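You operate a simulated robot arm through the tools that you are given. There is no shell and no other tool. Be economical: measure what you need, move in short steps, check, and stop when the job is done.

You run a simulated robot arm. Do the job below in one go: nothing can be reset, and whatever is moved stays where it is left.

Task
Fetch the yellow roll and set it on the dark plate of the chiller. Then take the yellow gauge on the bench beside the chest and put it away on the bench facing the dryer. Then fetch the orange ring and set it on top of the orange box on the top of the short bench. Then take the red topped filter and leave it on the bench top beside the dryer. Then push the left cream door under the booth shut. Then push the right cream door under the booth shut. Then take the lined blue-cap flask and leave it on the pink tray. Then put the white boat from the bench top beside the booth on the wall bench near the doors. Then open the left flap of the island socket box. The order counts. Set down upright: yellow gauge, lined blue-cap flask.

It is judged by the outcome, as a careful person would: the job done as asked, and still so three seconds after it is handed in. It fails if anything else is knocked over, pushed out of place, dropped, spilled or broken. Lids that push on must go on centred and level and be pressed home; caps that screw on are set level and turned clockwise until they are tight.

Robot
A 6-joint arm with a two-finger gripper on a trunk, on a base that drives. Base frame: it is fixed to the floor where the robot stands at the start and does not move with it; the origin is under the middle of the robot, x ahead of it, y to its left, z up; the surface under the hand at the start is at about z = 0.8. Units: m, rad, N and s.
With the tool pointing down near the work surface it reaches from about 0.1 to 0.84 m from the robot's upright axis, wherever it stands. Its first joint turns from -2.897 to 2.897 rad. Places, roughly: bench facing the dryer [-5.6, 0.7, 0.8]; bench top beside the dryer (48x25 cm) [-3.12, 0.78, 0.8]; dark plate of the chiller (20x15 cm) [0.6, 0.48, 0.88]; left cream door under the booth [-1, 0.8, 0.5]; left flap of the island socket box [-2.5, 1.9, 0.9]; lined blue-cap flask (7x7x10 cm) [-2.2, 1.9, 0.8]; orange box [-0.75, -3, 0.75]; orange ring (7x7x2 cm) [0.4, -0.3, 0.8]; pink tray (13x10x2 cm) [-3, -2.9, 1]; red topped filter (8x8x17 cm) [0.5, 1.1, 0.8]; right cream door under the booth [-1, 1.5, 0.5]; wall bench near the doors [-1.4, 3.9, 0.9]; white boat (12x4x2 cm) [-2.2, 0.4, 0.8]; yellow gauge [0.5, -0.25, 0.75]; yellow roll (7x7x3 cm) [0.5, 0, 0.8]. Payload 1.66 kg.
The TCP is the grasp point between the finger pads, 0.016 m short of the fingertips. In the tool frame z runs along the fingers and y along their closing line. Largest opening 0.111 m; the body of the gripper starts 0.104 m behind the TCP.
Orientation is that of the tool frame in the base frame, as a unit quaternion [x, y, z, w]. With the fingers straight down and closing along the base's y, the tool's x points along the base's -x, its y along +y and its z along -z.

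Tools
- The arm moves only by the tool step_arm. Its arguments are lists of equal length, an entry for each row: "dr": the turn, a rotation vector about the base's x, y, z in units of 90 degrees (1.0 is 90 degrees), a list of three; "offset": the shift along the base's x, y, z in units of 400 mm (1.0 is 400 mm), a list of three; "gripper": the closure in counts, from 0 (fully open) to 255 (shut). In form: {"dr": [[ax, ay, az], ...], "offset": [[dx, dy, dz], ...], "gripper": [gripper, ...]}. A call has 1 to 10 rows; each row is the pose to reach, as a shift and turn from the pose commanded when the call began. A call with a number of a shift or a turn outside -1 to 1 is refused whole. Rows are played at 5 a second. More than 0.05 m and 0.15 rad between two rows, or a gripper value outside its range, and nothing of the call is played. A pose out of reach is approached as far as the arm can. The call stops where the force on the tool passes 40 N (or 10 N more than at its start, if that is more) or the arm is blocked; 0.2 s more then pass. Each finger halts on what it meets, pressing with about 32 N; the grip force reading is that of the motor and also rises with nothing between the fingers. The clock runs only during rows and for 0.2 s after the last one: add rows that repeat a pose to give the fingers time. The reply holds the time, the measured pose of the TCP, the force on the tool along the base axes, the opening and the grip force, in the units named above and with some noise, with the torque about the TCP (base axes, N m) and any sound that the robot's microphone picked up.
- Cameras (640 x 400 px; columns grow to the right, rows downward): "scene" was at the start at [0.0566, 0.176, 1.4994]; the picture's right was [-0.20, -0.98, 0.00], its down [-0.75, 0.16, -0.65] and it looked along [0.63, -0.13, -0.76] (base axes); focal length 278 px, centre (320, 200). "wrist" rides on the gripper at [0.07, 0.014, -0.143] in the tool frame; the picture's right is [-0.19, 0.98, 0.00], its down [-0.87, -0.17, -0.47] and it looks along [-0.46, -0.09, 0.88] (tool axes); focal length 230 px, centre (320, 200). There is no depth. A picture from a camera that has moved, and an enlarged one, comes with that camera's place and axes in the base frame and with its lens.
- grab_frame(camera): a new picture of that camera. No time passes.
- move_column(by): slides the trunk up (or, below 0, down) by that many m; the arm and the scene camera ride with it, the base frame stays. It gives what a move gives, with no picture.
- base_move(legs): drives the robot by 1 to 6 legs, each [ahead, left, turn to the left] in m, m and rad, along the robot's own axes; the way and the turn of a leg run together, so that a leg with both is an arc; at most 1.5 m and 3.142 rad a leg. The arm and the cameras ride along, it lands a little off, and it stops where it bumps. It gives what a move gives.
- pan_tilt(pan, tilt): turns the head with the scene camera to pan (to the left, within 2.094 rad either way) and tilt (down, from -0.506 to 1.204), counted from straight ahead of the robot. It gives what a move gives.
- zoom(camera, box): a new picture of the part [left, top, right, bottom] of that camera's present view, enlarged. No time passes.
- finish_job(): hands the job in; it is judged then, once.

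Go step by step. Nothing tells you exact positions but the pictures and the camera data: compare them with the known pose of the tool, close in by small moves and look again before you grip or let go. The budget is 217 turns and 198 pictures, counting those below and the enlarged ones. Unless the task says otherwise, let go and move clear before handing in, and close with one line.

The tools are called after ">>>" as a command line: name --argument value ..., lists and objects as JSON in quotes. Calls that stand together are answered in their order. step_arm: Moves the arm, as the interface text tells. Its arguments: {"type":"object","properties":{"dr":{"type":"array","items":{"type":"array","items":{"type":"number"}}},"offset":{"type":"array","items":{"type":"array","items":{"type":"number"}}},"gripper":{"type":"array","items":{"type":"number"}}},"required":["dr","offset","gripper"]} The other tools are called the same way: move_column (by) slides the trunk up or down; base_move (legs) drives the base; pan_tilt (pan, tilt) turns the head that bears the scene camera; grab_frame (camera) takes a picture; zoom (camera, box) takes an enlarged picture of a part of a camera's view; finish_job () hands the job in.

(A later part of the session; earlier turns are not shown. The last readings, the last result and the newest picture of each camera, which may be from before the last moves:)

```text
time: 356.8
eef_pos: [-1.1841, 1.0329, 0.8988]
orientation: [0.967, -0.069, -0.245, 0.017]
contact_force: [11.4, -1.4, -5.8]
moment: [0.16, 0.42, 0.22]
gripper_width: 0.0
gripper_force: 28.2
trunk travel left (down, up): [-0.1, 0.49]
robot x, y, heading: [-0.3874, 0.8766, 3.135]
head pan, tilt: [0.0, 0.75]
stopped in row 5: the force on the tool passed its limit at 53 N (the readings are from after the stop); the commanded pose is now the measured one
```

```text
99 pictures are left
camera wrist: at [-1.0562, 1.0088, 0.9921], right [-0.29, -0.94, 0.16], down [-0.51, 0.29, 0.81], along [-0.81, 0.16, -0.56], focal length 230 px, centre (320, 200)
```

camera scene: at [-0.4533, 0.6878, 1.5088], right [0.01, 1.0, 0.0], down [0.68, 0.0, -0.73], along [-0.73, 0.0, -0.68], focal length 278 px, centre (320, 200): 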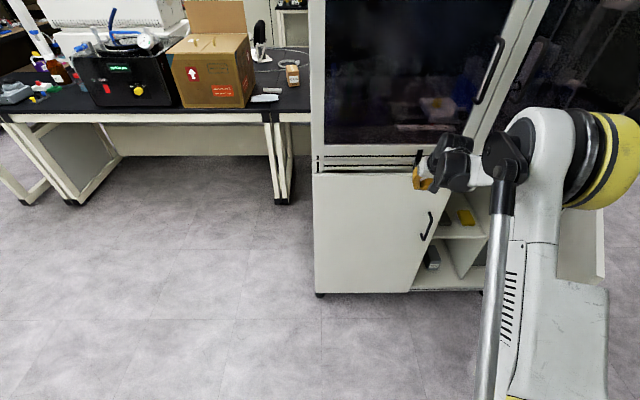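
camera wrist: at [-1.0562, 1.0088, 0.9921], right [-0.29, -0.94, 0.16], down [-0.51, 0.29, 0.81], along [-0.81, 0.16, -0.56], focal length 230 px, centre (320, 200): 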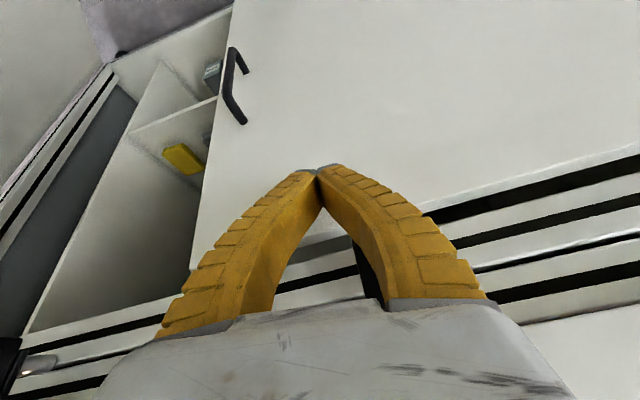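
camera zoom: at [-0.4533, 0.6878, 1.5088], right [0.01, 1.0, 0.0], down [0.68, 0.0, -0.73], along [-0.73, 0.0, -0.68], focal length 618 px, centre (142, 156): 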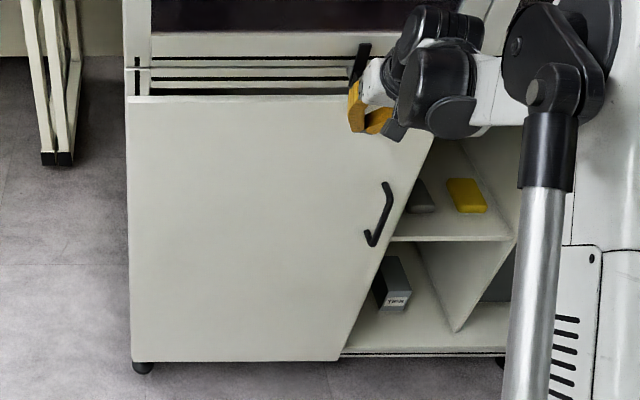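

The left door's edges now line up with the frame, so it's shut. I'll back the hand away and look at the right door.

>>> step_arm --dr '[[0, 0, 0], [0, 0, 0], [0, 0, 0], [0, 0, 0], [0, 0, 0], [0, 0, 0]]' --offset '[[0.08, 0, 0], [0.18, 0, 0.05], [0.28, 0, 0.1], [0.38, 0, 0.15], [0.45, 0, 0.24], [0.5, 0, 0.34]]' --gripper '[255, 255, 255, 255, 255, 255]'

>>> base_move --legs '[[-0.05, -0.75, 0]]'

>>> pan_tilt --pan 0.45 --tilt 0.75

>>> grab_frame --camera "scene"

```text
time: 358.2
eef_pos: [-0.9835, 1.0326, 1.0358]
orientation: [0.967, -0.07, -0.244, 0.018]
contact_force: [-0.2, 0.4, 0.3]
moment: [-0.01, 0.01, -0.03]
gripper_width: 0.0
gripper_force: 29.0
trunk travel left (down, up): [-0.1, 0.49]
robot x, y, heading: [-0.392, 0.8754, 3.138]
head pan, tilt: [0.0, 0.75]
```

```text
time: 362.3
eef_pos: [-0.9322, 1.7804, 1.0353]
orientation: [0.967, -0.067, -0.245, 0.018]
contact_force: [0.6, -0.5, 0.0]
moment: [-0.03, 0.01, 0.0]
gripper_width: 0.0001
gripper_force: 28.8
trunk travel left (down, up): [-0.1, 0.49]
robot x, y, heading: [-0.3347, 1.6236, 3.14]
head pan, tilt: [0.0, 0.75]
```

```text
time: 363.2
eef_pos: [-0.9317, 1.7803, 1.0355]
orientation: [0.967, -0.067, -0.245, 0.018]
contact_force: [-0.2, 0.3, -0.6]
moment: [0.01, 0.01, 0.01]
gripper_width: 0.0
gripper_force: 28.2
trunk travel left (down, up): [-0.1, 0.49]
robot x, y, heading: [-0.339, 1.6228, 3.144]
head pan, tilt: [0.45, 0.75]
```

```text
98 pictures are left
camera scene: at [-0.3926, 1.4009, 1.5088], right [-0.43, 0.9, 0.0], down [0.61, 0.3, -0.73], along [-0.66, -0.32, -0.68], focal length 278 px, centre (320, 200)
```

scene: 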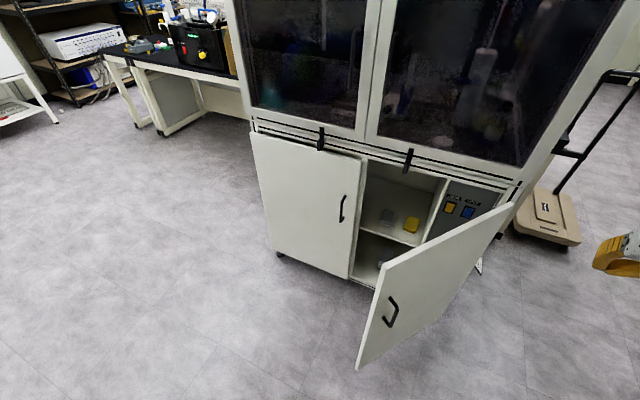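

The right door is hinged at about (-1.18, 1.66), with its free edge at (-0.795, 1.374). I'll shift the base and bring the hand down on its outer side.

>>> base_move --legs '[[0.04, 0.2, 0]]'

>>> zoom --camera "scene" --box '[200, 60, 520, 260]'

```text
time: 364.8
eef_pos: [-0.9723, 1.5838, 1.0349]
orientation: [0.967, -0.068, -0.245, 0.018]
contact_force: [0.2, -0.3, -0.8]
moment: [0.03, -0.02, -0.02]
gripper_width: 0.0002
gripper_force: 28.5
trunk travel left (down, up): [-0.1, 0.49]
robot x, y, heading: [-0.3815, 1.4282, 3.141]
head pan, tilt: [0.45, 0.75]
```

```text
2.00 times, centred on (360, 160) of scene
camera zoom: at [-0.4331, 1.2032, 1.5087], right [-0.43, 0.9, 0.0], down [0.61, 0.3, -0.73], along [-0.66, -0.32, -0.68], focal length 556 px, centre (240, 280)
```

zoom: 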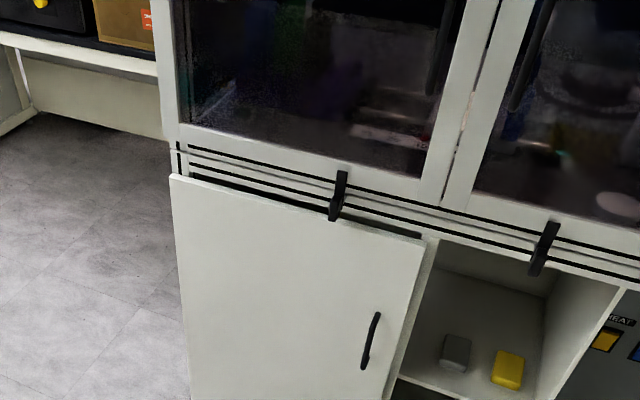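

>>> step_arm --dr '[[0, 0, 0], [0, 0, 0], [0, 0, 0], [0, 0, 0], [0, 0, 0], [0, 0, 0]]' --offset '[[0.11, -0.05, 0], [0.22, -0.1, 0], [0.33, -0.145, 0], [0.33, -0.145, -0.12], [0.33, -0.145, -0.24], [0.33, -0.145, -0.335]]' --gripper '[255, 255, 255, 255, 255, 255]'

>>> pan_tilt --pan 0.1 --tilt 0.75

>>> grab_frame --camera "scene"

>>> grab_frame --camera "wrist"

```text
time: 366.2
eef_pos: [-0.84, 1.5246, 0.8998]
orientation: [0.967, -0.069, -0.245, 0.018]
contact_force: [1.3, 1.0, 0.2]
moment: [0.03, 0.05, -0.03]
gripper_width: 0.0001
gripper_force: 29.0
trunk travel left (down, up): [-0.1, 0.49]
robot x, y, heading: [-0.3802, 1.4259, 3.137]
head pan, tilt: [0.45, 0.75]
```

```text
time: 367.0
eef_pos: [-0.8404, 1.5258, 0.9014]
orientation: [0.967, -0.068, -0.245, 0.018]
contact_force: [0.6, -0.1, 0.6]
moment: [0.04, 0.0, 0.04]
gripper_width: 0.0001
gripper_force: 28.8
trunk travel left (down, up): [-0.1, 0.49]
robot x, y, heading: [-0.3776, 1.4248, 3.138]
head pan, tilt: [0.099, 0.75]
```

```text
96 pictures are left
camera scene: at [-0.4408, 1.2314, 1.5088], right [-0.1, 1.0, 0.0], down [0.68, 0.07, -0.73], along [-0.73, -0.07, -0.68], focal length 278 px, centre (320, 200)
```

scene: 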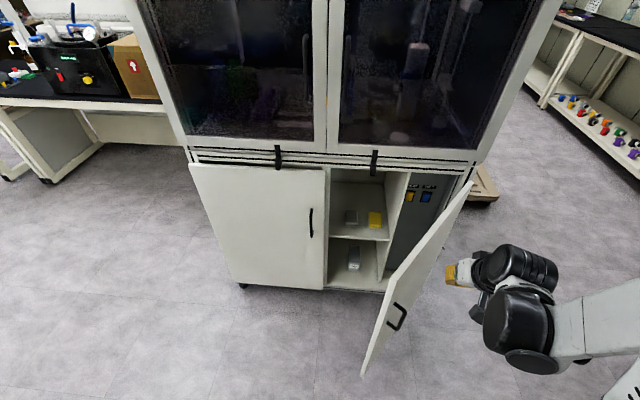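

```text
95 pictures are left
camera wrist: at [-0.7119, 1.5014, 0.9939], right [-0.29, -0.95, 0.16], down [-0.51, 0.29, 0.81], along [-0.81, 0.15, -0.56], focal length 230 px, centre (320, 200)
```

wrist: 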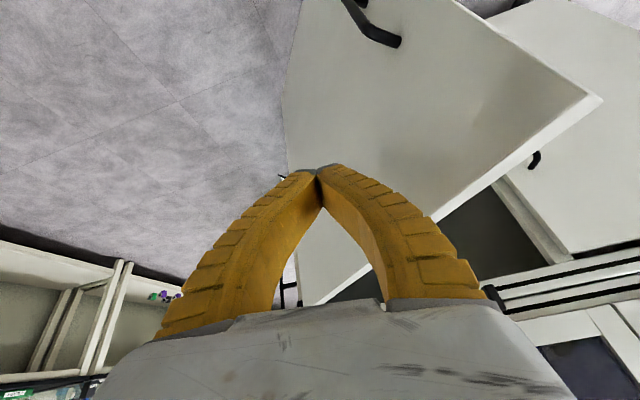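

Both hinge and edge agree with my estimate. I'll push the right door along its arc.

>>> step_arm --dr '[[0, 0, 0], [0, 0, 0], [0, 0, 0], [0, 0, 0], [0, 0, 0], [0, 0, 0], [0, 0, 0], [0, 0, 0], [0, 0, 0], [0, 0, 0]]' --offset '[[-0.06, -0.09, 0], [-0.125, -0.1875, 0], [-0.173, -0.25, 0], [-0.226, -0.3075, 0], [-0.284, -0.36, 0], [-0.346, -0.4085, 0], [-0.4125, -0.4505, 0], [-0.4815, -0.4875, 0], [-0.555, -0.517, 0], [-0.63, -0.54, 0]]' --gripper '[255, 255, 255, 255, 255, 255, 255, 255, 255, 255]'

>>> grab_frame --camera "scene"

```text
time: 369.2
eef_pos: [-1.0929, 1.3087, 0.9016]
orientation: [0.967, -0.068, -0.245, 0.018]
contact_force: [1.1, -0.1, 0.2]
moment: [-0.01, 0.0, -0.03]
gripper_width: 0.0002
gripper_force: 28.0
trunk travel left (down, up): [-0.1, 0.49]
robot x, y, heading: [-0.3823, 1.4317, 3.137]
head pan, tilt: [0.099, 0.75]
```

```text
94 pictures are left
camera scene: at [-0.4412, 1.2314, 1.5087], right [-0.1, 1.0, 0.0], down [0.68, 0.07, -0.73], along [-0.73, -0.07, -0.68], focal length 278 px, centre (320, 200)
```

scene: 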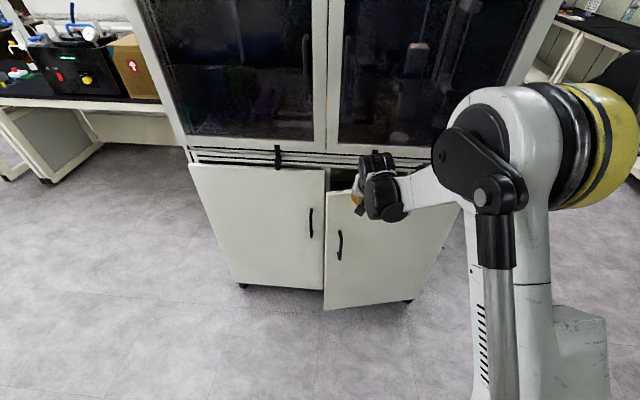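

>>> step_arm --dr '[[0, 0, 0], [0, 0, 0], [0, 0, 0], [0, 0, 0], [0, 0, 0], [0, 0, 0], [0, 0, 0], [0, 0, 0], [0, 0, 0]]' --offset '[[-0.04, -0.01, 0], [-0.075, -0.017, 0], [-0.11, -0.022, 0], [-0.14, -0.025, 0], [-0.17, -0.028, 0], [-0.195, -0.03, 0], [-0.22, -0.03, 0], [-0.245, -0.03, 0], [-0.27, -0.03, 0]]' --gripper '[255, 255, 255, 255, 255, 255, 255, 255, 255]'

>>> grab_frame --camera "scene"

>>> grab_frame --camera "wrist"

```text
time: 371.3
eef_pos: [-1.1927, 1.2939, 0.9005]
orientation: [0.968, -0.068, -0.241, 0.02]
contact_force: [14.7, -0.7, -1.4]
moment: [-0.02, 0.55, -0.48]
gripper_width: 0.0
gripper_force: 28.2
trunk travel left (down, up): [-0.1, 0.49]
robot x, y, heading: [-0.3744, 1.4277, 3.141]
head pan, tilt: [0.099, 0.75]
stopped in row 9: the force on the tool passed its limit at 50 N (the readings are from after the stop); the commanded pose is now the measured one
```

```text
93 pictures are left
camera scene: at [-0.438, 1.2317, 1.509], right [-0.1, 1.0, 0.0], down [0.68, 0.07, -0.73], along [-0.73, -0.07, -0.68], focal length 278 px, centre (320, 200)
```

scene: 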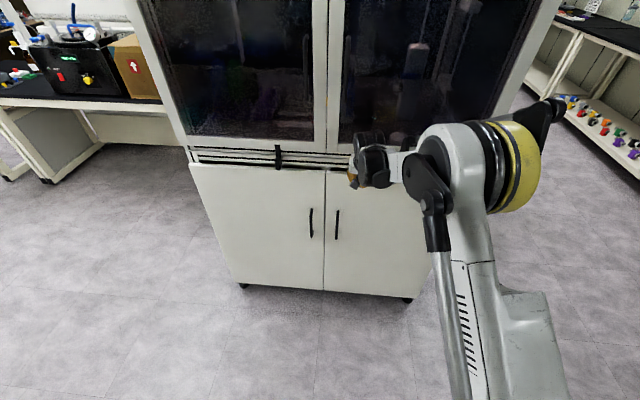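

```text
92 pictures are left
camera wrist: at [-1.0659, 1.2711, 0.9945], right [-0.29, -0.95, 0.16], down [-0.52, 0.29, 0.81], along [-0.81, 0.15, -0.57], focal length 230 px, centre (320, 200)
```

wrist: 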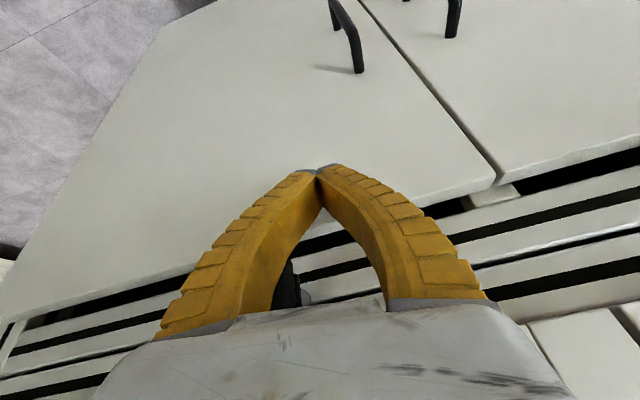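

Both doors are flush. I'll retreat, level the hand, and re-check the doors.

>>> step_arm --dr '[[0, 0, 0], [0, 0, 0], [0, 0, 0], [0, -0.08, 0], [0, -0.16, 0], [0, -0.24, 0], [0, -0.31, 0], [0, -0.31, 0]]' --offset '[[0.08, 0, 0], [0.18, 0, 0.05], [0.28, 0, 0.1], [0.38, 0, 0.15], [0.45, 0, 0.24], [0.5, 0, 0.34], [0.5, 0, 0.44], [0.5, 0, 0.5]]' --gripper '[255, 255, 255, 255, 200, 100, 0, 0]'

>>> zoom --camera "scene" --box '[160, 110, 480, 310]'

```text
time: 373.1
eef_pos: [-0.9945, 1.2946, 1.1008]
orientation: [0.998, -0.07, 0.0, 0.002]
contact_force: [0.2, -0.9, 0.0]
moment: [0.01, -0.01, 0.03]
gripper_width: 0.111
gripper_force: 0.1
trunk travel left (down, up): [-0.1, 0.49]
robot x, y, heading: [-0.3761, 1.4282, 3.14]
head pan, tilt: [0.099, 0.75]
```

```text
2.00 times, centred on (320, 210) of scene
camera zoom: at [-0.44, 1.2315, 1.5088], right [-0.1, 1.0, 0.0], down [0.68, 0.07, -0.73], along [-0.73, -0.07, -0.68], focal length 556 px, centre (320, 180)
```

zoom: 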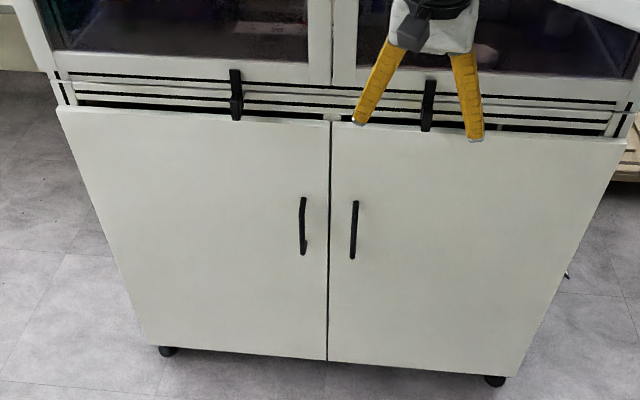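

Both doors are properly shut. Next is the lined blue-cap flask on the island's north-east corner, so I'll tuck the arm and drive there.

>>> step_arm --dr '[[0, 0, 0], [0, 0, 0], [0, 0, 0], [0, 0, 0], [0, 0, 0]]' --offset '[[0.1, 0.05, 0.02], [0.2, 0.1, 0.04], [0.3, 0.15, 0.06], [0.4, 0.2, 0.08], [0.45, 0.25, 0.1]]' --gripper '[0, 0, 0, 0, 0]'

>>> base_move --legs '[[0, -0.95, 0], [1.1, 0, 0]]'

>>> pan_tilt --pan 0.3 --tilt 0.7

>>> grab_frame --camera "scene"

```text
time: 374.3
eef_pos: [-0.8138, 1.3944, 1.1403]
orientation: [0.997, -0.071, -0.001, 0.002]
contact_force: [0.2, 0.5, -0.3]
moment: [0.0, 0.04, 0.0]
gripper_width: 0.1111
gripper_force: 0.0
trunk travel left (down, up): [-0.1, 0.49]
robot x, y, heading: [-0.38, 1.4296, 3.14]
head pan, tilt: [0.099, 0.75]
```

```text
time: 384.4
eef_pos: [-1.9106, 2.3528, 1.1406]
orientation: [0.997, -0.078, 0.0, 0.003]
contact_force: [-0.4, -0.1, -0.8]
moment: [-0.04, -0.06, 0.01]
gripper_width: 0.1108
gripper_force: 0.0
trunk travel left (down, up): [-0.1, 0.49]
robot x, y, heading: [-1.4731, 2.3816, 3.128]
head pan, tilt: [0.099, 0.75]
```

```text
time: 385.1
eef_pos: [-1.9108, 2.3535, 1.1395]
orientation: [0.997, -0.078, -0.001, 0.001]
contact_force: [-1.0, 0.0, 0.3]
moment: [-0.03, 0.03, -0.01]
gripper_width: 0.1107
gripper_force: 0.2
trunk travel left (down, up): [-0.1, 0.49]
robot x, y, heading: [-1.4748, 2.3768, 3.127]
head pan, tilt: [0.3, 0.7]
```

```text
90 pictures are left
camera scene: at [-1.5374, 2.1681, 1.513], right [-0.28, 0.96, 0.0], down [0.62, 0.18, -0.76], along [-0.73, -0.21, -0.64], focal length 278 px, centre (320, 200)
```

scene: 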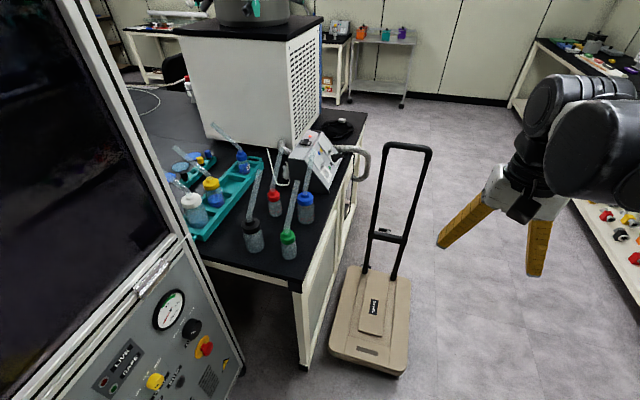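

>>> zoom --camera "scene" --box '[150, 110, 390, 260]'

```text
2.67 times, centred on (270, 185) of scene
camera zoom: at [-1.5374, 2.1681, 1.513], right [-0.28, 0.96, 0.0], down [0.62, 0.18, -0.76], along [-0.73, -0.21, -0.64], focal length 742 px, centre (453, 240)
```

zoom: 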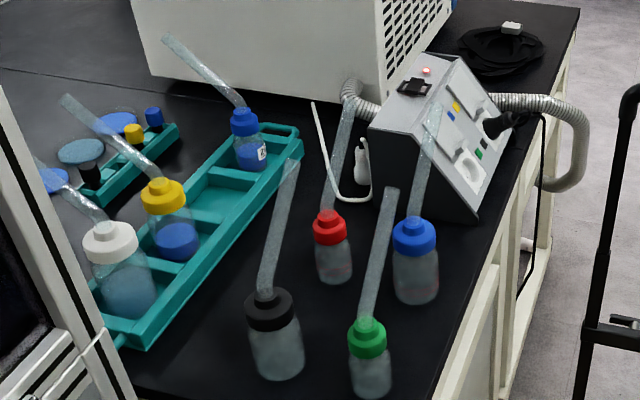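

The blue-cap flask with a line, at about (-2.2, 1.925), is the target. Its tube rises from the cap, so I'll grip it from the side with a strongly tilted hand and keep clear of the green-cap and red-cap flasks. First I'll position the base.

>>> base_move --legs '[[0.33, -0.22, 0], [0, 0, 1.05]]'

>>> pan_tilt --pan 0.0 --tilt 0.75

>>> grab_frame --camera "scene"

>>> grab_frame --camera "wrist"

```text
time: 390.3
eef_pos: [-1.9934, 2.2102, 1.1402]
orientation: [0.9, 0.436, 0.001, 0.002]
contact_force: [0.2, 0.3, -0.8]
moment: [0.05, -0.01, -0.02]
gripper_width: 0.1106
gripper_force: 0.1
trunk travel left (down, up): [-0.1, 0.49]
robot x, y, heading: [-1.7996, 2.6014, -2.105]
head pan, tilt: [0.3, 0.7]
```

```text
time: 391.1
eef_pos: [-1.9909, 2.2108, 1.1404]
orientation: [0.9, 0.435, 0.0, 0.002]
contact_force: [0.3, -0.5, -1.0]
moment: [-0.07, 0.0, 0.0]
gripper_width: 0.1112
gripper_force: 0.0
trunk travel left (down, up): [-0.1, 0.49]
robot x, y, heading: [-1.8017, 2.6062, -2.096]
head pan, tilt: [0.0, 0.75]
```

```text
88 pictures are left
camera scene: at [-1.6679, 2.456, 1.5088], right [-0.86, 0.5, 0.0], down [0.34, 0.59, -0.73], along [-0.37, -0.63, -0.68], focal length 278 px, centre (320, 200)
```

scene: 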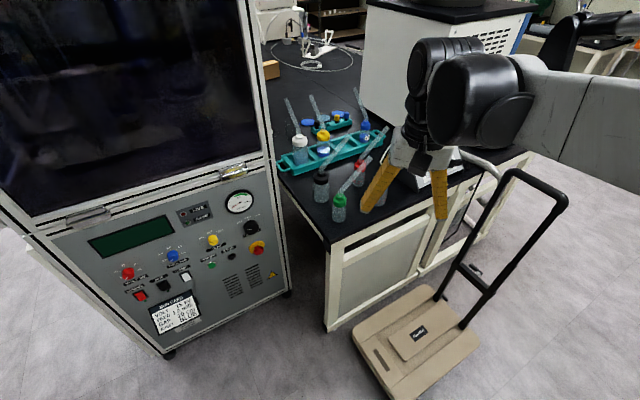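

```text
87 pictures are left
camera wrist: at [-1.9377, 2.2569, 1.2819], right [0.65, -0.76, 0.0], down [-0.67, -0.57, 0.47], along [-0.36, -0.31, -0.88], focal length 230 px, centre (320, 200)
```

wrist: 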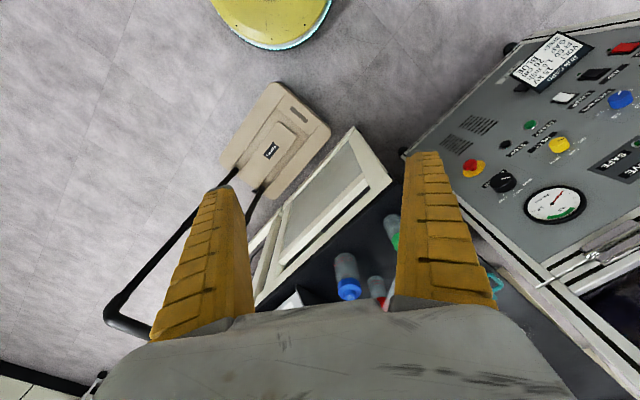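

>>> zoom --camera "wrist" --box '[250, 190, 410, 310]'

>>> zoom --camera "scene" --box '[270, 80, 450, 220]'

```text
3.33 times, centred on (330, 250) of wrist
camera zoom: at [-1.9377, 2.2569, 1.2819], right [0.65, -0.76, 0.0], down [-0.67, -0.57, 0.47], along [-0.36, -0.31, -0.88], focal length 767 px, centre (287, 33)
```

zoom: 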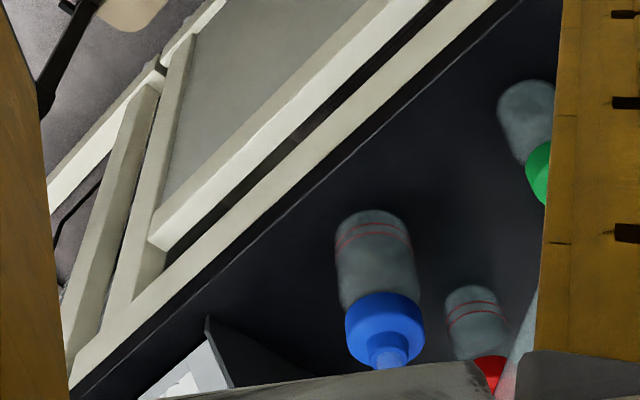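

```text
2.86 times, centred on (360, 150) of scene
camera zoom: at [-1.6679, 2.456, 1.5088], right [-0.86, 0.5, 0.0], down [0.34, 0.59, -0.73], along [-0.37, -0.63, -0.68], focal length 795 px, centre (206, 343)
```

zoom: 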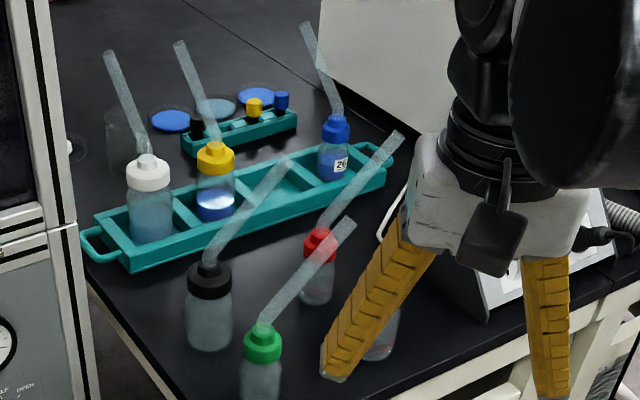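

The lined (red-striped) flask is confirmed at about (-2.22, 1.92), with its tube leaning away to -x. I'll tilt the hand 40° and move to a standoff.

>>> step_arm --dr '[[-0.07, 0.055, 0], [-0.14, 0.11, 0], [-0.21, 0.165, 0], [-0.28, 0.22, 0], [-0.3485, 0.275, 0], [-0.3485, 0.275, 0], [-0.3485, 0.275, 0]]' --offset '[[-0.05, -0.06, -0.03], [-0.11, -0.13, -0.06], [-0.17, -0.2, -0.1], [-0.23, -0.27, -0.15], [-0.29, -0.34, -0.2], [-0.34, -0.4, -0.26], [-0.3725, -0.4525, -0.3]]' --gripper '[0, 0, 0, 0, 0, 0, 0]'

>>> grab_frame --camera "wrist"

>>> grab_frame --camera "scene"

```text
time: 392.7
eef_pos: [-2.1418, 2.0289, 1.0184]
orientation: [0.846, 0.41, -0.307, 0.151]
contact_force: [-0.5, -0.7, 0.0]
moment: [-0.03, 0.0, 0.0]
gripper_width: 0.1111
gripper_force: 0.0
trunk travel left (down, up): [-0.1, 0.49]
robot x, y, heading: [-1.802, 2.6065, -2.098]
head pan, tilt: [0.0, 0.75]
```

```text
84 pictures are left
camera wrist: at [-2.0404, 2.1341, 1.0821], right [0.68, -0.72, 0.13], down [-0.36, -0.18, 0.92], along [-0.64, -0.67, -0.38], focal length 230 px, centre (320, 200)
```

wrist: 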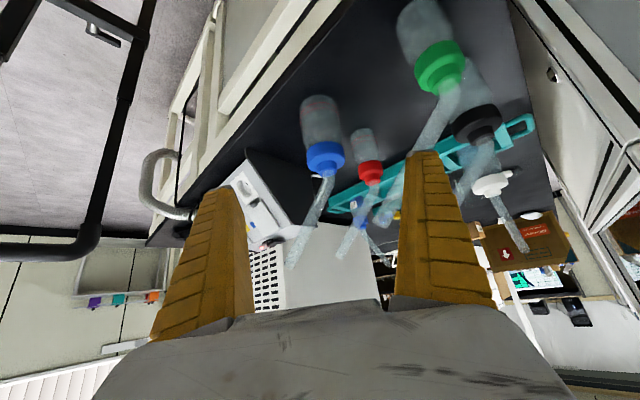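

```text
83 pictures are left
camera scene: at [-1.6682, 2.4555, 1.5088], right [-0.86, 0.5, 0.0], down [0.34, 0.59, -0.73], along [-0.37, -0.63, -0.68], focal length 278 px, centre (320, 200)
```

scene: 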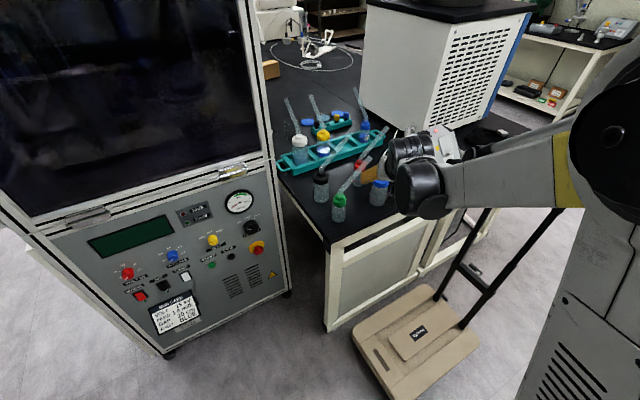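

The green flask's tube is a few centimetres off the right finger path. I'll narrow the opening and approach along the tool axis, with a check part-way.

>>> step_arm --dr '[[0, 0, 0], [0, 0, 0], [0, 0, 0], [0, 0, 0]]' --offset '[[0, 0, 0], [-0.045, -0.06, -0.09], [-0.09, -0.12, -0.18], [-0.13, -0.17, -0.27]]' --gripper '[55, 55, 55, 55]'

>>> grab_frame --camera "wrist"

>>> zoom --camera "scene" --box '[300, 100, 460, 220]'

```text
time: 393.7
eef_pos: [-2.1938, 1.9603, 0.9119]
orientation: [0.846, 0.409, -0.308, 0.15]
contact_force: [0.1, 0.2, -0.8]
moment: [0.01, 0.0, 0.01]
gripper_width: 0.0881
gripper_force: 0.9
trunk travel left (down, up): [-0.1, 0.49]
robot x, y, heading: [-1.8061, 2.6033, -2.1]
head pan, tilt: [0.0, 0.75]
```

```text
82 pictures are left
camera wrist: at [-2.0916, 2.066, 0.9755], right [0.68, -0.72, 0.13], down [-0.36, -0.18, 0.92], along [-0.64, -0.67, -0.38], focal length 230 px, centre (320, 200)
```

wrist: 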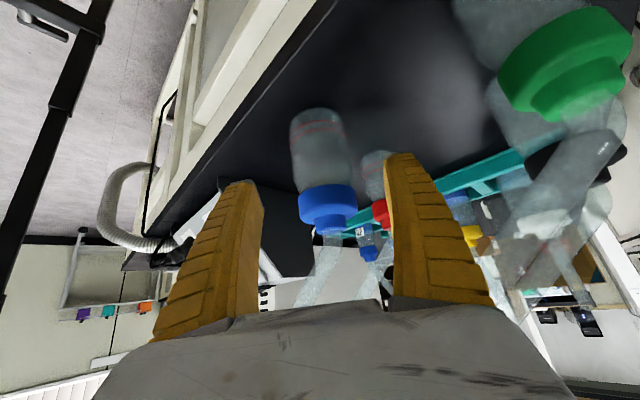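

```text
3.33 times, centred on (380, 160) of scene
camera zoom: at [-1.6681, 2.4557, 1.5087], right [-0.86, 0.5, 0.0], down [0.34, 0.59, -0.73], along [-0.37, -0.63, -0.68], focal length 927 px, centre (120, 333)
```

zoom: 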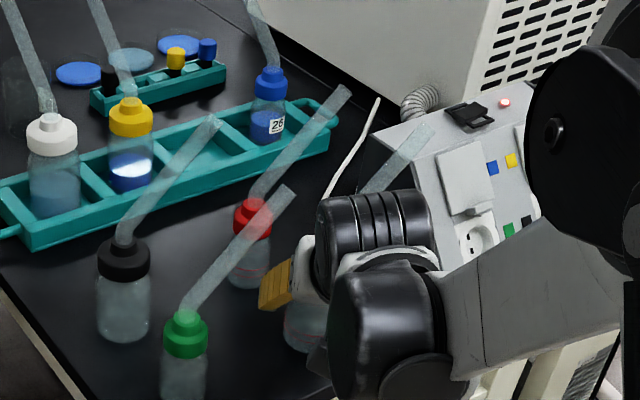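

>>> step_arm --dr '[[0, 0, 0], [0, 0, 0], [0, 0, 0], [0, 0, 0], [0, 0, 0], [0, 0, 0], [0, 0, 0]]' --offset '[[-0.03, -0.04, -0.065], [-0.055, -0.08, -0.125], [-0.08, -0.115, -0.185], [-0.08, -0.115, -0.185], [-0.08, -0.115, -0.185], [-0.08, -0.115, -0.185], [-0.08, -0.115, -0.185]]' --gripper '[55, 55, 55, 55, 110, 150, 150]'

>>> grab_frame --camera "wrist"

```text
time: 395.3
eef_pos: [-2.2241, 1.9154, 0.8391]
orientation: [0.846, 0.41, -0.306, 0.151]
contact_force: [0.4, -0.1, -2.1]
moment: [0.01, 0.0, 0.01]
gripper_width: 0.0537
gripper_force: 32.1
trunk travel left (down, up): [-0.1, 0.49]
robot x, y, heading: [-1.8025, 2.608, -2.097]
head pan, tilt: [0.0, 0.75]
```

```text
80 pictures are left
camera wrist: at [-2.1233, 2.0217, 0.9021], right [0.68, -0.72, 0.13], down [-0.36, -0.18, 0.92], along [-0.64, -0.67, -0.38], focal length 230 px, centre (320, 200)
```

wrist: 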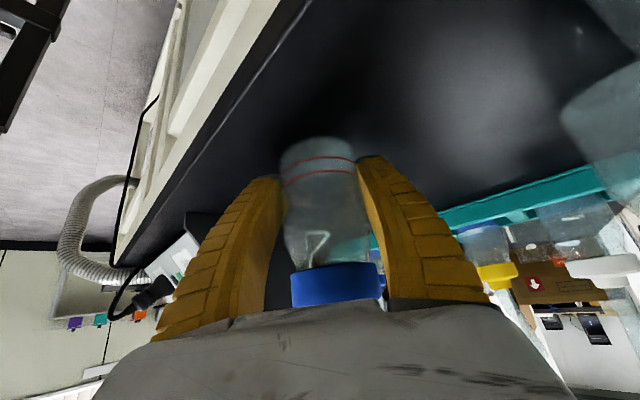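

The flask is gripped at 54 mm. I'll retreat along the approach diagonal to clear the green tube, then lift.

>>> step_arm --dr '[[0, 0, 0], [0, 0, 0], [0, 0, 0], [0, 0, 0], [0, 0, 0], [0, 0, 0], [0, 0, 0], [0, 0, 0], [0, 0, 0], [0, 0, 0]]' --offset '[[0, 0, 0.02], [0.03, 0.04, 0.07], [0.07, 0.09, 0.14], [0.115, 0.15, 0.23], [0.165, 0.21, 0.32], [0.215, 0.28, 0.41], [0.26, 0.35, 0.48], [0.3, 0.42, 0.55], [0.33, 0.48, 0.62], [0.36, 0.54, 0.68]]' --gripper '[150, 150, 150, 150, 150, 150, 150, 150, 150, 150]'

>>> grab_frame --camera "wrist"

>>> grab_frame --camera "scene"

```text
time: 397.5
eef_pos: [-2.0805, 2.134, 1.1104]
orientation: [0.846, 0.409, -0.308, 0.15]
contact_force: [-0.3, -0.4, -1.4]
moment: [0.03, -0.07, 0.03]
gripper_width: 0.0538
gripper_force: 32.4
trunk travel left (down, up): [-0.1, 0.49]
robot x, y, heading: [-1.8039, 2.6043, -2.105]
head pan, tilt: [0.0, 0.75]
```

```text
79 pictures are left
camera wrist: at [-1.9795, 2.2388, 1.174], right [0.68, -0.72, 0.13], down [-0.36, -0.18, 0.92], along [-0.64, -0.67, -0.38], focal length 230 px, centre (320, 200)
```

wrist: 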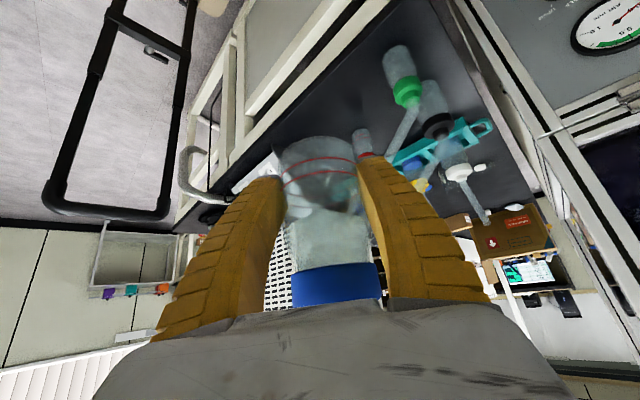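

```text
78 pictures are left
camera scene: at [-1.6677, 2.4565, 1.5089], right [-0.86, 0.5, 0.0], down [0.34, 0.59, -0.73], along [-0.37, -0.63, -0.68], focal length 278 px, centre (320, 200)
```

scene: 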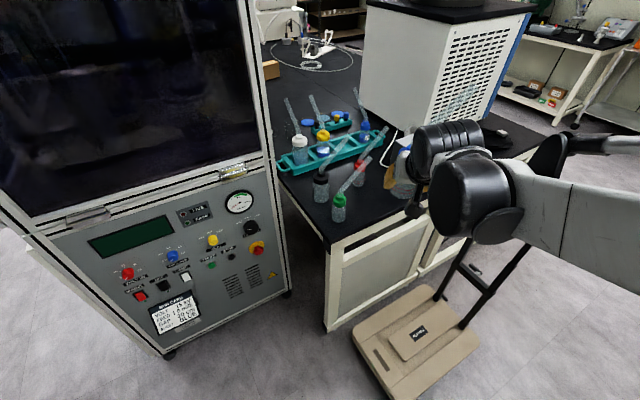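

The flask is held upright and its neighbours are undisturbed. I'll drive by the east side toward the shelf with the pink tray, in safe legs.

>>> base_move --legs '[[0, 0, 0.535], [0, 1.38, 0], [1.2, 0, 0], [1.2, 0, 0], [1.3, -0.5, 0], [0, 0, -1.57]]'

>>> base_move --legs '[[0, 0.97, 0]]'

>>> pan_tilt --pan 0.5 --tilt 0.45

>>> grab_frame --camera "scene"

```text
time: 427.6
eef_pos: [-1.4935, -1.0867, 1.1092]
orientation: [0.938, -0.068, -0.341, -0.023]
contact_force: [0.1, -0.4, -1.5]
moment: [-0.01, 0.0, 0.02]
gripper_width: 0.0535
gripper_force: 31.7
trunk travel left (down, up): [-0.1, 0.49]
robot x, y, heading: [-0.9436, -1.0923, 3.14]
head pan, tilt: [0.0, 0.75]
```

```text
time: 432.6
eef_pos: [-1.5003, -2.0391, 1.1091]
orientation: [0.938, -0.071, -0.34, -0.024]
contact_force: [0.4, -0.5, -2.3]
moment: [0.01, -0.03, -0.03]
gripper_width: 0.0535
gripper_force: 31.9
trunk travel left (down, up): [-0.1, 0.49]
robot x, y, heading: [-0.9528, -2.0486, 3.131]
head pan, tilt: [0.0, 0.75]
```

```text
time: 433.5
eef_pos: [-1.5, -2.0402, 1.1094]
orientation: [0.938, -0.071, -0.34, -0.024]
contact_force: [0.0, -0.5, -1.5]
moment: [-0.02, -0.03, -0.02]
gripper_width: 0.0537
gripper_force: 31.8
trunk travel left (down, up): [-0.1, 0.49]
robot x, y, heading: [-0.9485, -2.0484, 3.129]
head pan, tilt: [0.499, 0.45]
```

```text
77 pictures are left
camera scene: at [-1.0138, -2.2793, 1.5352], right [-0.47, 0.88, 0.0], down [0.38, 0.2, -0.9], along [-0.8, -0.42, -0.44], focal length 278 px, centre (320, 200)
```

scene: 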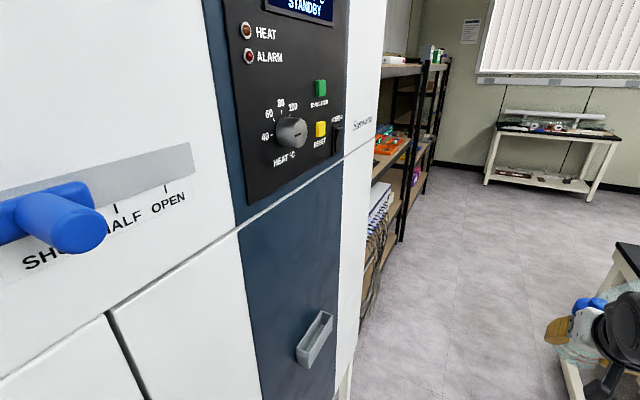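

>>> base_move --legs '[[1.5, 0, 0.01], [0.4, 0, 0]]'

>>> pan_tilt --pan 1.0 --tilt 0.6

>>> grab_frame --camera "scene"

```text
time: 443.0
eef_pos: [-3.403, -2.0509, 1.1099]
orientation: [0.938, -0.062, -0.341, -0.021]
contact_force: [-1.1, 0.4, -2.0]
moment: [-0.01, -0.04, 0.01]
gripper_width: 0.0536
gripper_force: 32.1
trunk travel left (down, up): [-0.1, 0.49]
robot x, y, heading: [-2.8525, -2.0484, -3.136]
head pan, tilt: [0.499, 0.45]
```

```text
time: 444.0
eef_pos: [-3.4024, -2.0502, 1.109]
orientation: [0.938, -0.061, -0.341, -0.021]
contact_force: [0.4, 0.9, -1.5]
moment: [-0.02, 0.0, -0.01]
gripper_width: 0.0533
gripper_force: 32.5
trunk travel left (down, up): [-0.1, 0.49]
robot x, y, heading: [-2.8563, -2.0542, -3.131]
head pan, tilt: [1.0, 0.6]
```

```text
76 pictures are left
camera scene: at [-2.8787, -2.3131, 1.5217], right [-0.85, 0.53, 0.0], down [0.3, 0.48, -0.83], along [-0.44, -0.7, -0.56], focal length 278 px, centre (320, 200)
```

scene: 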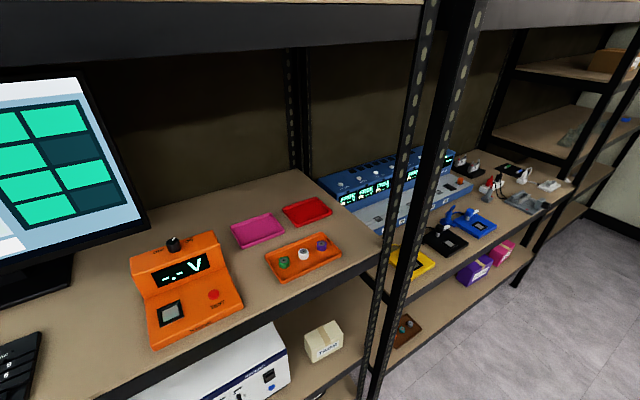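

The pink tray is at about (-3.05, -2.93) on the shelf, with an orange tray in front of it and the orange meter to its east. I'll align the base and turn to face it.

>>> base_move --legs '[[0.2, 0, 0], [0, 0, 1.56], [0.08, 0, 0]]'

>>> pan_tilt --pan 0.0 --tilt 0.55

>>> grab_frame --camera "scene"

>>> grab_frame --camera "wrist"

```text
time: 450.0
eef_pos: [-3.061, -2.6821, 1.1101]
orientation: [0.711, 0.615, -0.257, 0.224]
contact_force: [-0.4, 0.3, -1.7]
moment: [0.06, -0.03, -0.01]
gripper_width: 0.0538
gripper_force: 32.0
trunk travel left (down, up): [-0.1, 0.49]
robot x, y, heading: [-3.0545, -2.132, -1.577]
head pan, tilt: [1.0, 0.6]
```

```text
time: 451.3
eef_pos: [-3.0605, -2.681, 1.1083]
orientation: [0.711, 0.615, -0.257, 0.224]
contact_force: [-0.6, -0.3, -1.0]
moment: [0.02, -0.04, 0.01]
gripper_width: 0.0533
gripper_force: 32.1
trunk travel left (down, up): [-0.1, 0.49]
robot x, y, heading: [-3.0546, -2.1288, -1.572]
head pan, tilt: [0.0, 0.55]
```

```text
75 pictures are left
camera scene: at [-2.8636, -2.2011, 1.5262], right [-1.0, 0.01, 0.0], down [0.0, 0.52, -0.85], along [0.0, -0.85, -0.52], focal length 278 px, centre (320, 200)
```

scene: 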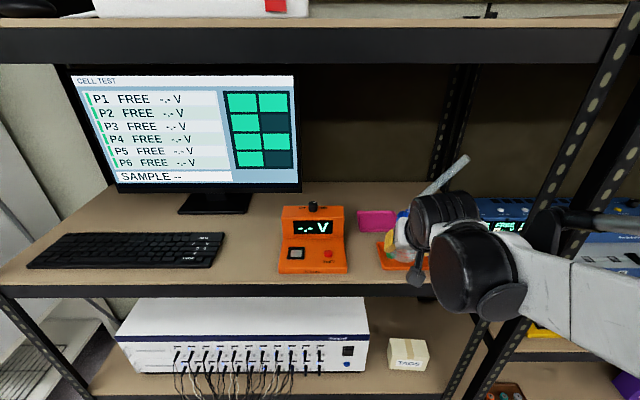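

```text
74 pictures are left
camera wrist: at [-3.0261, -2.5391, 1.1736], right [0.95, -0.29, 0.13], down [-0.22, -0.33, 0.92], along [-0.22, -0.9, -0.38], focal length 230 px, centre (320, 200)
```

wrist: 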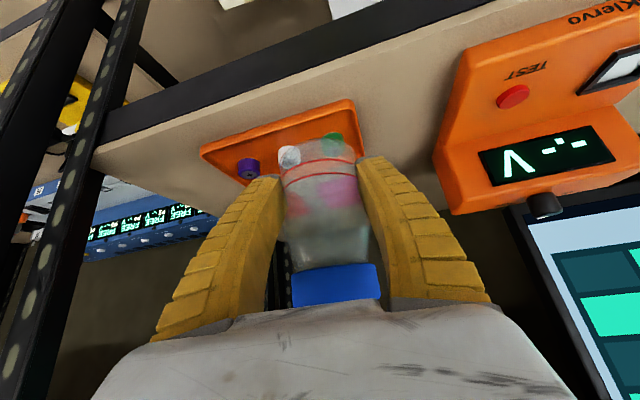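

The upper shelf is at about 1.48, so the hand fits underneath. I'll raise slightly, creep the base in, then extend over the pink tray.

>>> step_arm --dr '[[0, 0, 0], [0, 0, 0]]' --offset '[[0, 0, 0.04], [0, 0, 0.07]]' --gripper '[150, 150]'

>>> base_move --legs '[[0.08, 0, 0]]'

>>> step_arm --dr '[[0, 0, 0], [0, 0, 0], [0, 0, 0], [0, 0, 0]]' --offset '[[0.01, -0.08, 0], [0.02, -0.17, 0], [0.03, -0.26, 0], [0.03, -0.35, 0]]' --gripper '[150, 150, 150, 150]'

>>> grab_frame --camera "scene"

>>> grab_frame --camera "wrist"

```text
time: 451.9
eef_pos: [-3.0601, -2.6799, 1.1386]
orientation: [0.711, 0.615, -0.257, 0.224]
contact_force: [-0.1, 0.5, -1.4]
moment: [0.02, 0.01, 0.0]
gripper_width: 0.0533
gripper_force: 32.0
trunk travel left (down, up): [-0.1, 0.49]
robot x, y, heading: [-3.0548, -2.129, -1.574]
head pan, tilt: [0.0, 0.55]
```

```text
time: 452.9
eef_pos: [-3.0615, -2.7601, 1.1369]
orientation: [0.711, 0.615, -0.257, 0.225]
contact_force: [0.2, 0.4, -2.0]
moment: [0.05, -0.06, -0.02]
gripper_width: 0.0535
gripper_force: 32.1
trunk travel left (down, up): [-0.1, 0.49]
robot x, y, heading: [-3.0564, -2.2082, -1.576]
head pan, tilt: [0.0, 0.55]
```

```text
time: 453.9
eef_pos: [-3.0501, -2.9004, 1.1379]
orientation: [0.711, 0.614, -0.257, 0.224]
contact_force: [0.0, -0.6, -1.1]
moment: [0.05, -0.03, 0.01]
gripper_width: 0.0536
gripper_force: 32.1
trunk travel left (down, up): [-0.1, 0.49]
robot x, y, heading: [-3.0554, -2.2134, -1.571]
head pan, tilt: [0.0, 0.55]
```

```text
73 pictures are left
camera scene: at [-2.8641, -2.2814, 1.5261], right [-1.0, 0.01, 0.0], down [0.0, 0.52, -0.85], along [0.0, -0.85, -0.52], focal length 278 px, centre (320, 200)
```

scene: 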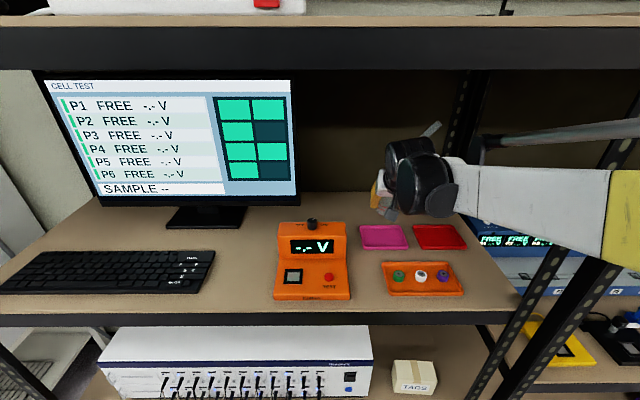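

```text
72 pictures are left
camera wrist: at [-3.0148, -2.7594, 1.2021], right [0.95, -0.29, 0.12], down [-0.22, -0.33, 0.92], along [-0.22, -0.9, -0.38], focal length 230 px, centre (320, 200)
```

wrist: 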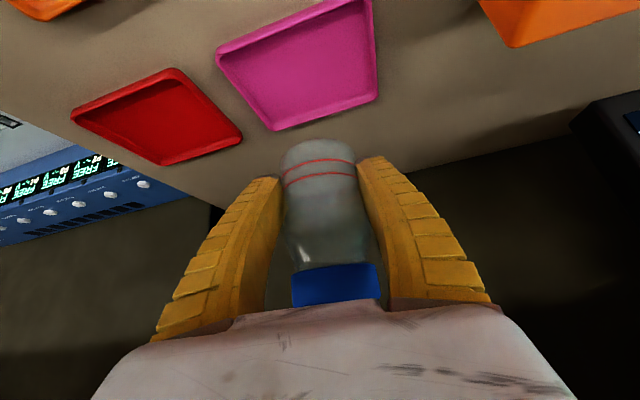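

The flask is centred over the tray. I'll lower it gently.

>>> step_arm --dr '[[0, 0, 0], [0, 0, 0], [0, 0, 0], [0, 0, 0]]' --offset '[[0.005, -0.02, -0.06], [0.005, -0.02, -0.12], [0.005, -0.02, -0.16], [0.005, -0.02, -0.18]]' --gripper '[150, 150, 150, 150]'

>>> zoom --camera "scene" --box '[330, 150, 490, 260]'

>>> grab_frame --camera "wrist"

```text
time: 454.9
eef_pos: [-3.0469, -2.909, 1.0665]
orientation: [0.711, 0.615, -0.257, 0.224]
contact_force: [0.1, -0.6, -2.4]
moment: [0.03, -0.05, 0.03]
gripper_width: 0.0533
gripper_force: 31.7
trunk travel left (down, up): [-0.1, 0.49]
robot x, y, heading: [-3.0575, -2.2066, -1.575]
head pan, tilt: [0.0, 0.55]
```

```text
3.64 times, centred on (410, 205) of scene
camera zoom: at [-2.8641, -2.2808, 1.5262], right [-1.0, 0.01, 0.0], down [0.0, 0.52, -0.85], along [0.0, -0.85, -0.52], focal length 1012 px, centre (-7, 182)
```

zoom: 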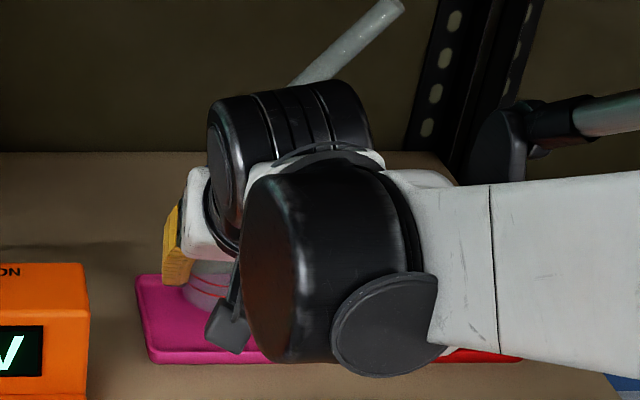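

```text
70 pictures are left
camera wrist: at [-3.0124, -2.7664, 1.1299], right [0.95, -0.28, 0.12], down [-0.22, -0.33, 0.92], along [-0.22, -0.9, -0.38], focal length 230 px, centre (320, 200)
```

wrist: 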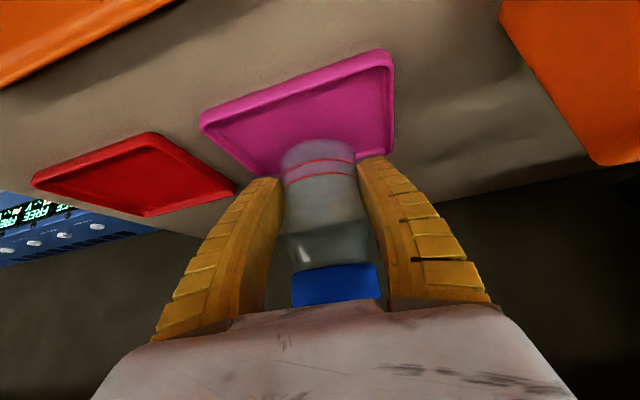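

>>> step_arm --dr '[[0, 0, 0], [0, 0, 0], [0, 0, 0], [0, 0, 0], [0, 0, 0], [0, 0, 0], [0, 0, 0], [0, 0, 0]]' --offset '[[0, 0, -0.008], [0, 0, -0.016], [0, 0, -0.024], [0, 0, -0.032], [0, 0, -0.038], [0, 0, -0.044], [0, 0, -0.05], [0, 0, -0.05]]' --gripper '[150, 150, 150, 150, 150, 150, 150, 150]'

```text
time: 456.7
eef_pos: [-3.0451, -2.9054, 1.048]
orientation: [0.711, 0.615, -0.257, 0.225]
contact_force: [0.9, -3.9, 16.8]
moment: [-0.22, 0.01, 0.06]
gripper_width: 0.0537
gripper_force: 31.6
trunk travel left (down, up): [-0.1, 0.49]
robot x, y, heading: [-3.0558, -2.2133, -1.575]
head pan, tilt: [0.0, 0.55]
```

Contact. I'll release slowly.

>>> step_arm --dr '[[0, 0, 0], [0, 0, 0], [0, 0, 0], [0, 0, 0], [0, 0, 0]]' --offset '[[0, 0, 0.006], [0, 0, 0.006], [0, 0, 0.006], [0, 0, 0.006], [0, 0, 0.006]]' --gripper '[130, 115, 85, 40, 40]'

>>> grab_frame --camera "wrist"

```text
time: 457.9
eef_pos: [-3.047, -2.9066, 1.0481]
orientation: [0.711, 0.615, -0.257, 0.224]
contact_force: [0.0, 0.4, 0.3]
moment: [-0.02, 0.03, 0.0]
gripper_width: 0.0946
gripper_force: 0.5
trunk travel left (down, up): [-0.1, 0.49]
robot x, y, heading: [-3.0556, -2.2145, -1.581]
head pan, tilt: [0.0, 0.55]
```

```text
69 pictures are left
camera wrist: at [-3.0123, -2.7657, 1.1126], right [0.95, -0.28, 0.13], down [-0.22, -0.33, 0.92], along [-0.22, -0.9, -0.38], focal length 230 px, centre (320, 200)
```

wrist: 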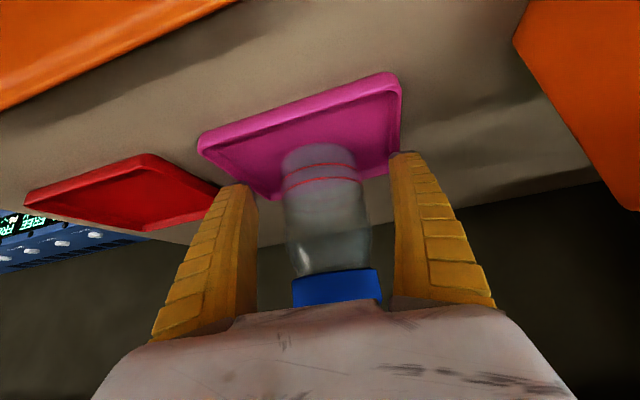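

>>> step_arm --dr '[[0, 0, 0], [0, 0, 0], [0, 0, 0], [0, 0, 0], [0, 0, 0], [0, 0, 0], [0, 0, 0], [0, 0, 0]]' --offset '[[0.006, 0.04, 0.048], [0.011, 0.08, 0.096], [0.017, 0.12, 0.144], [0.022, 0.16, 0.19], [0.022, 0.26, 0.19], [0.022, 0.38, 0.19], [0.022, 0.5, 0.19], [0.022, 0.62, 0.19]]' --gripper '[40, 40, 40, 40, 40, 40, 40, 40]'

>>> grab_frame --camera "scene"

>>> grab_frame --camera "wrist"

```text
time: 459.7
eef_pos: [-3.0392, -2.6571, 1.1246]
orientation: [0.711, 0.615, -0.257, 0.226]
contact_force: [0.8, -1.0, 0.0]
moment: [0.01, -0.02, -0.02]
gripper_width: 0.0945
gripper_force: 0.6
trunk travel left (down, up): [-0.1, 0.49]
robot x, y, heading: [-3.0531, -2.2095, -1.575]
head pan, tilt: [0.0, 0.55]
```

```text
68 pictures are left
camera scene: at [-2.8643, -2.2795, 1.5263], right [-1.0, 0.01, 0.0], down [0.0, 0.52, -0.85], along [0.0, -0.85, -0.52], focal length 278 px, centre (320, 200)
```

scene: 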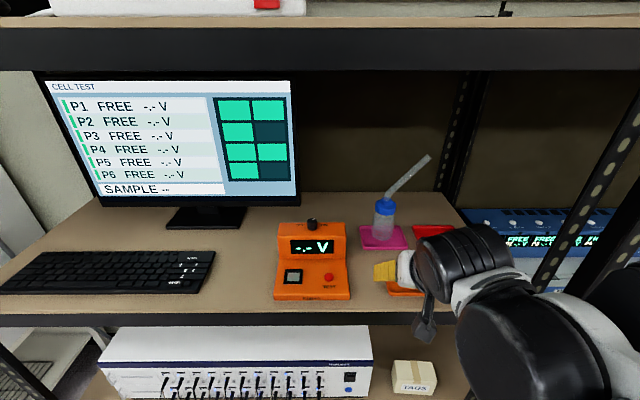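

```text
67 pictures are left
camera wrist: at [-3.0048, -2.5162, 1.1879], right [0.95, -0.29, 0.13], down [-0.22, -0.33, 0.92], along [-0.22, -0.9, -0.38], focal length 230 px, centre (320, 200)
```

wrist: 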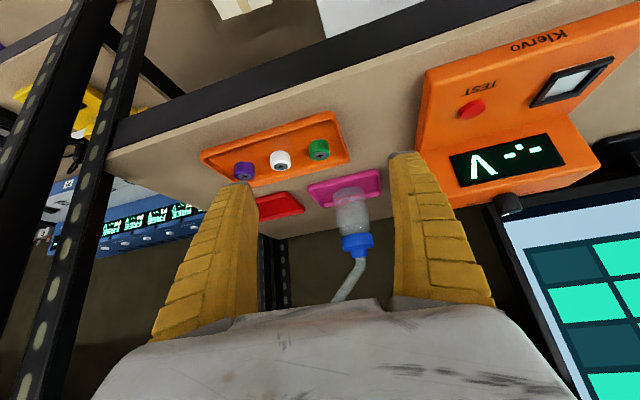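

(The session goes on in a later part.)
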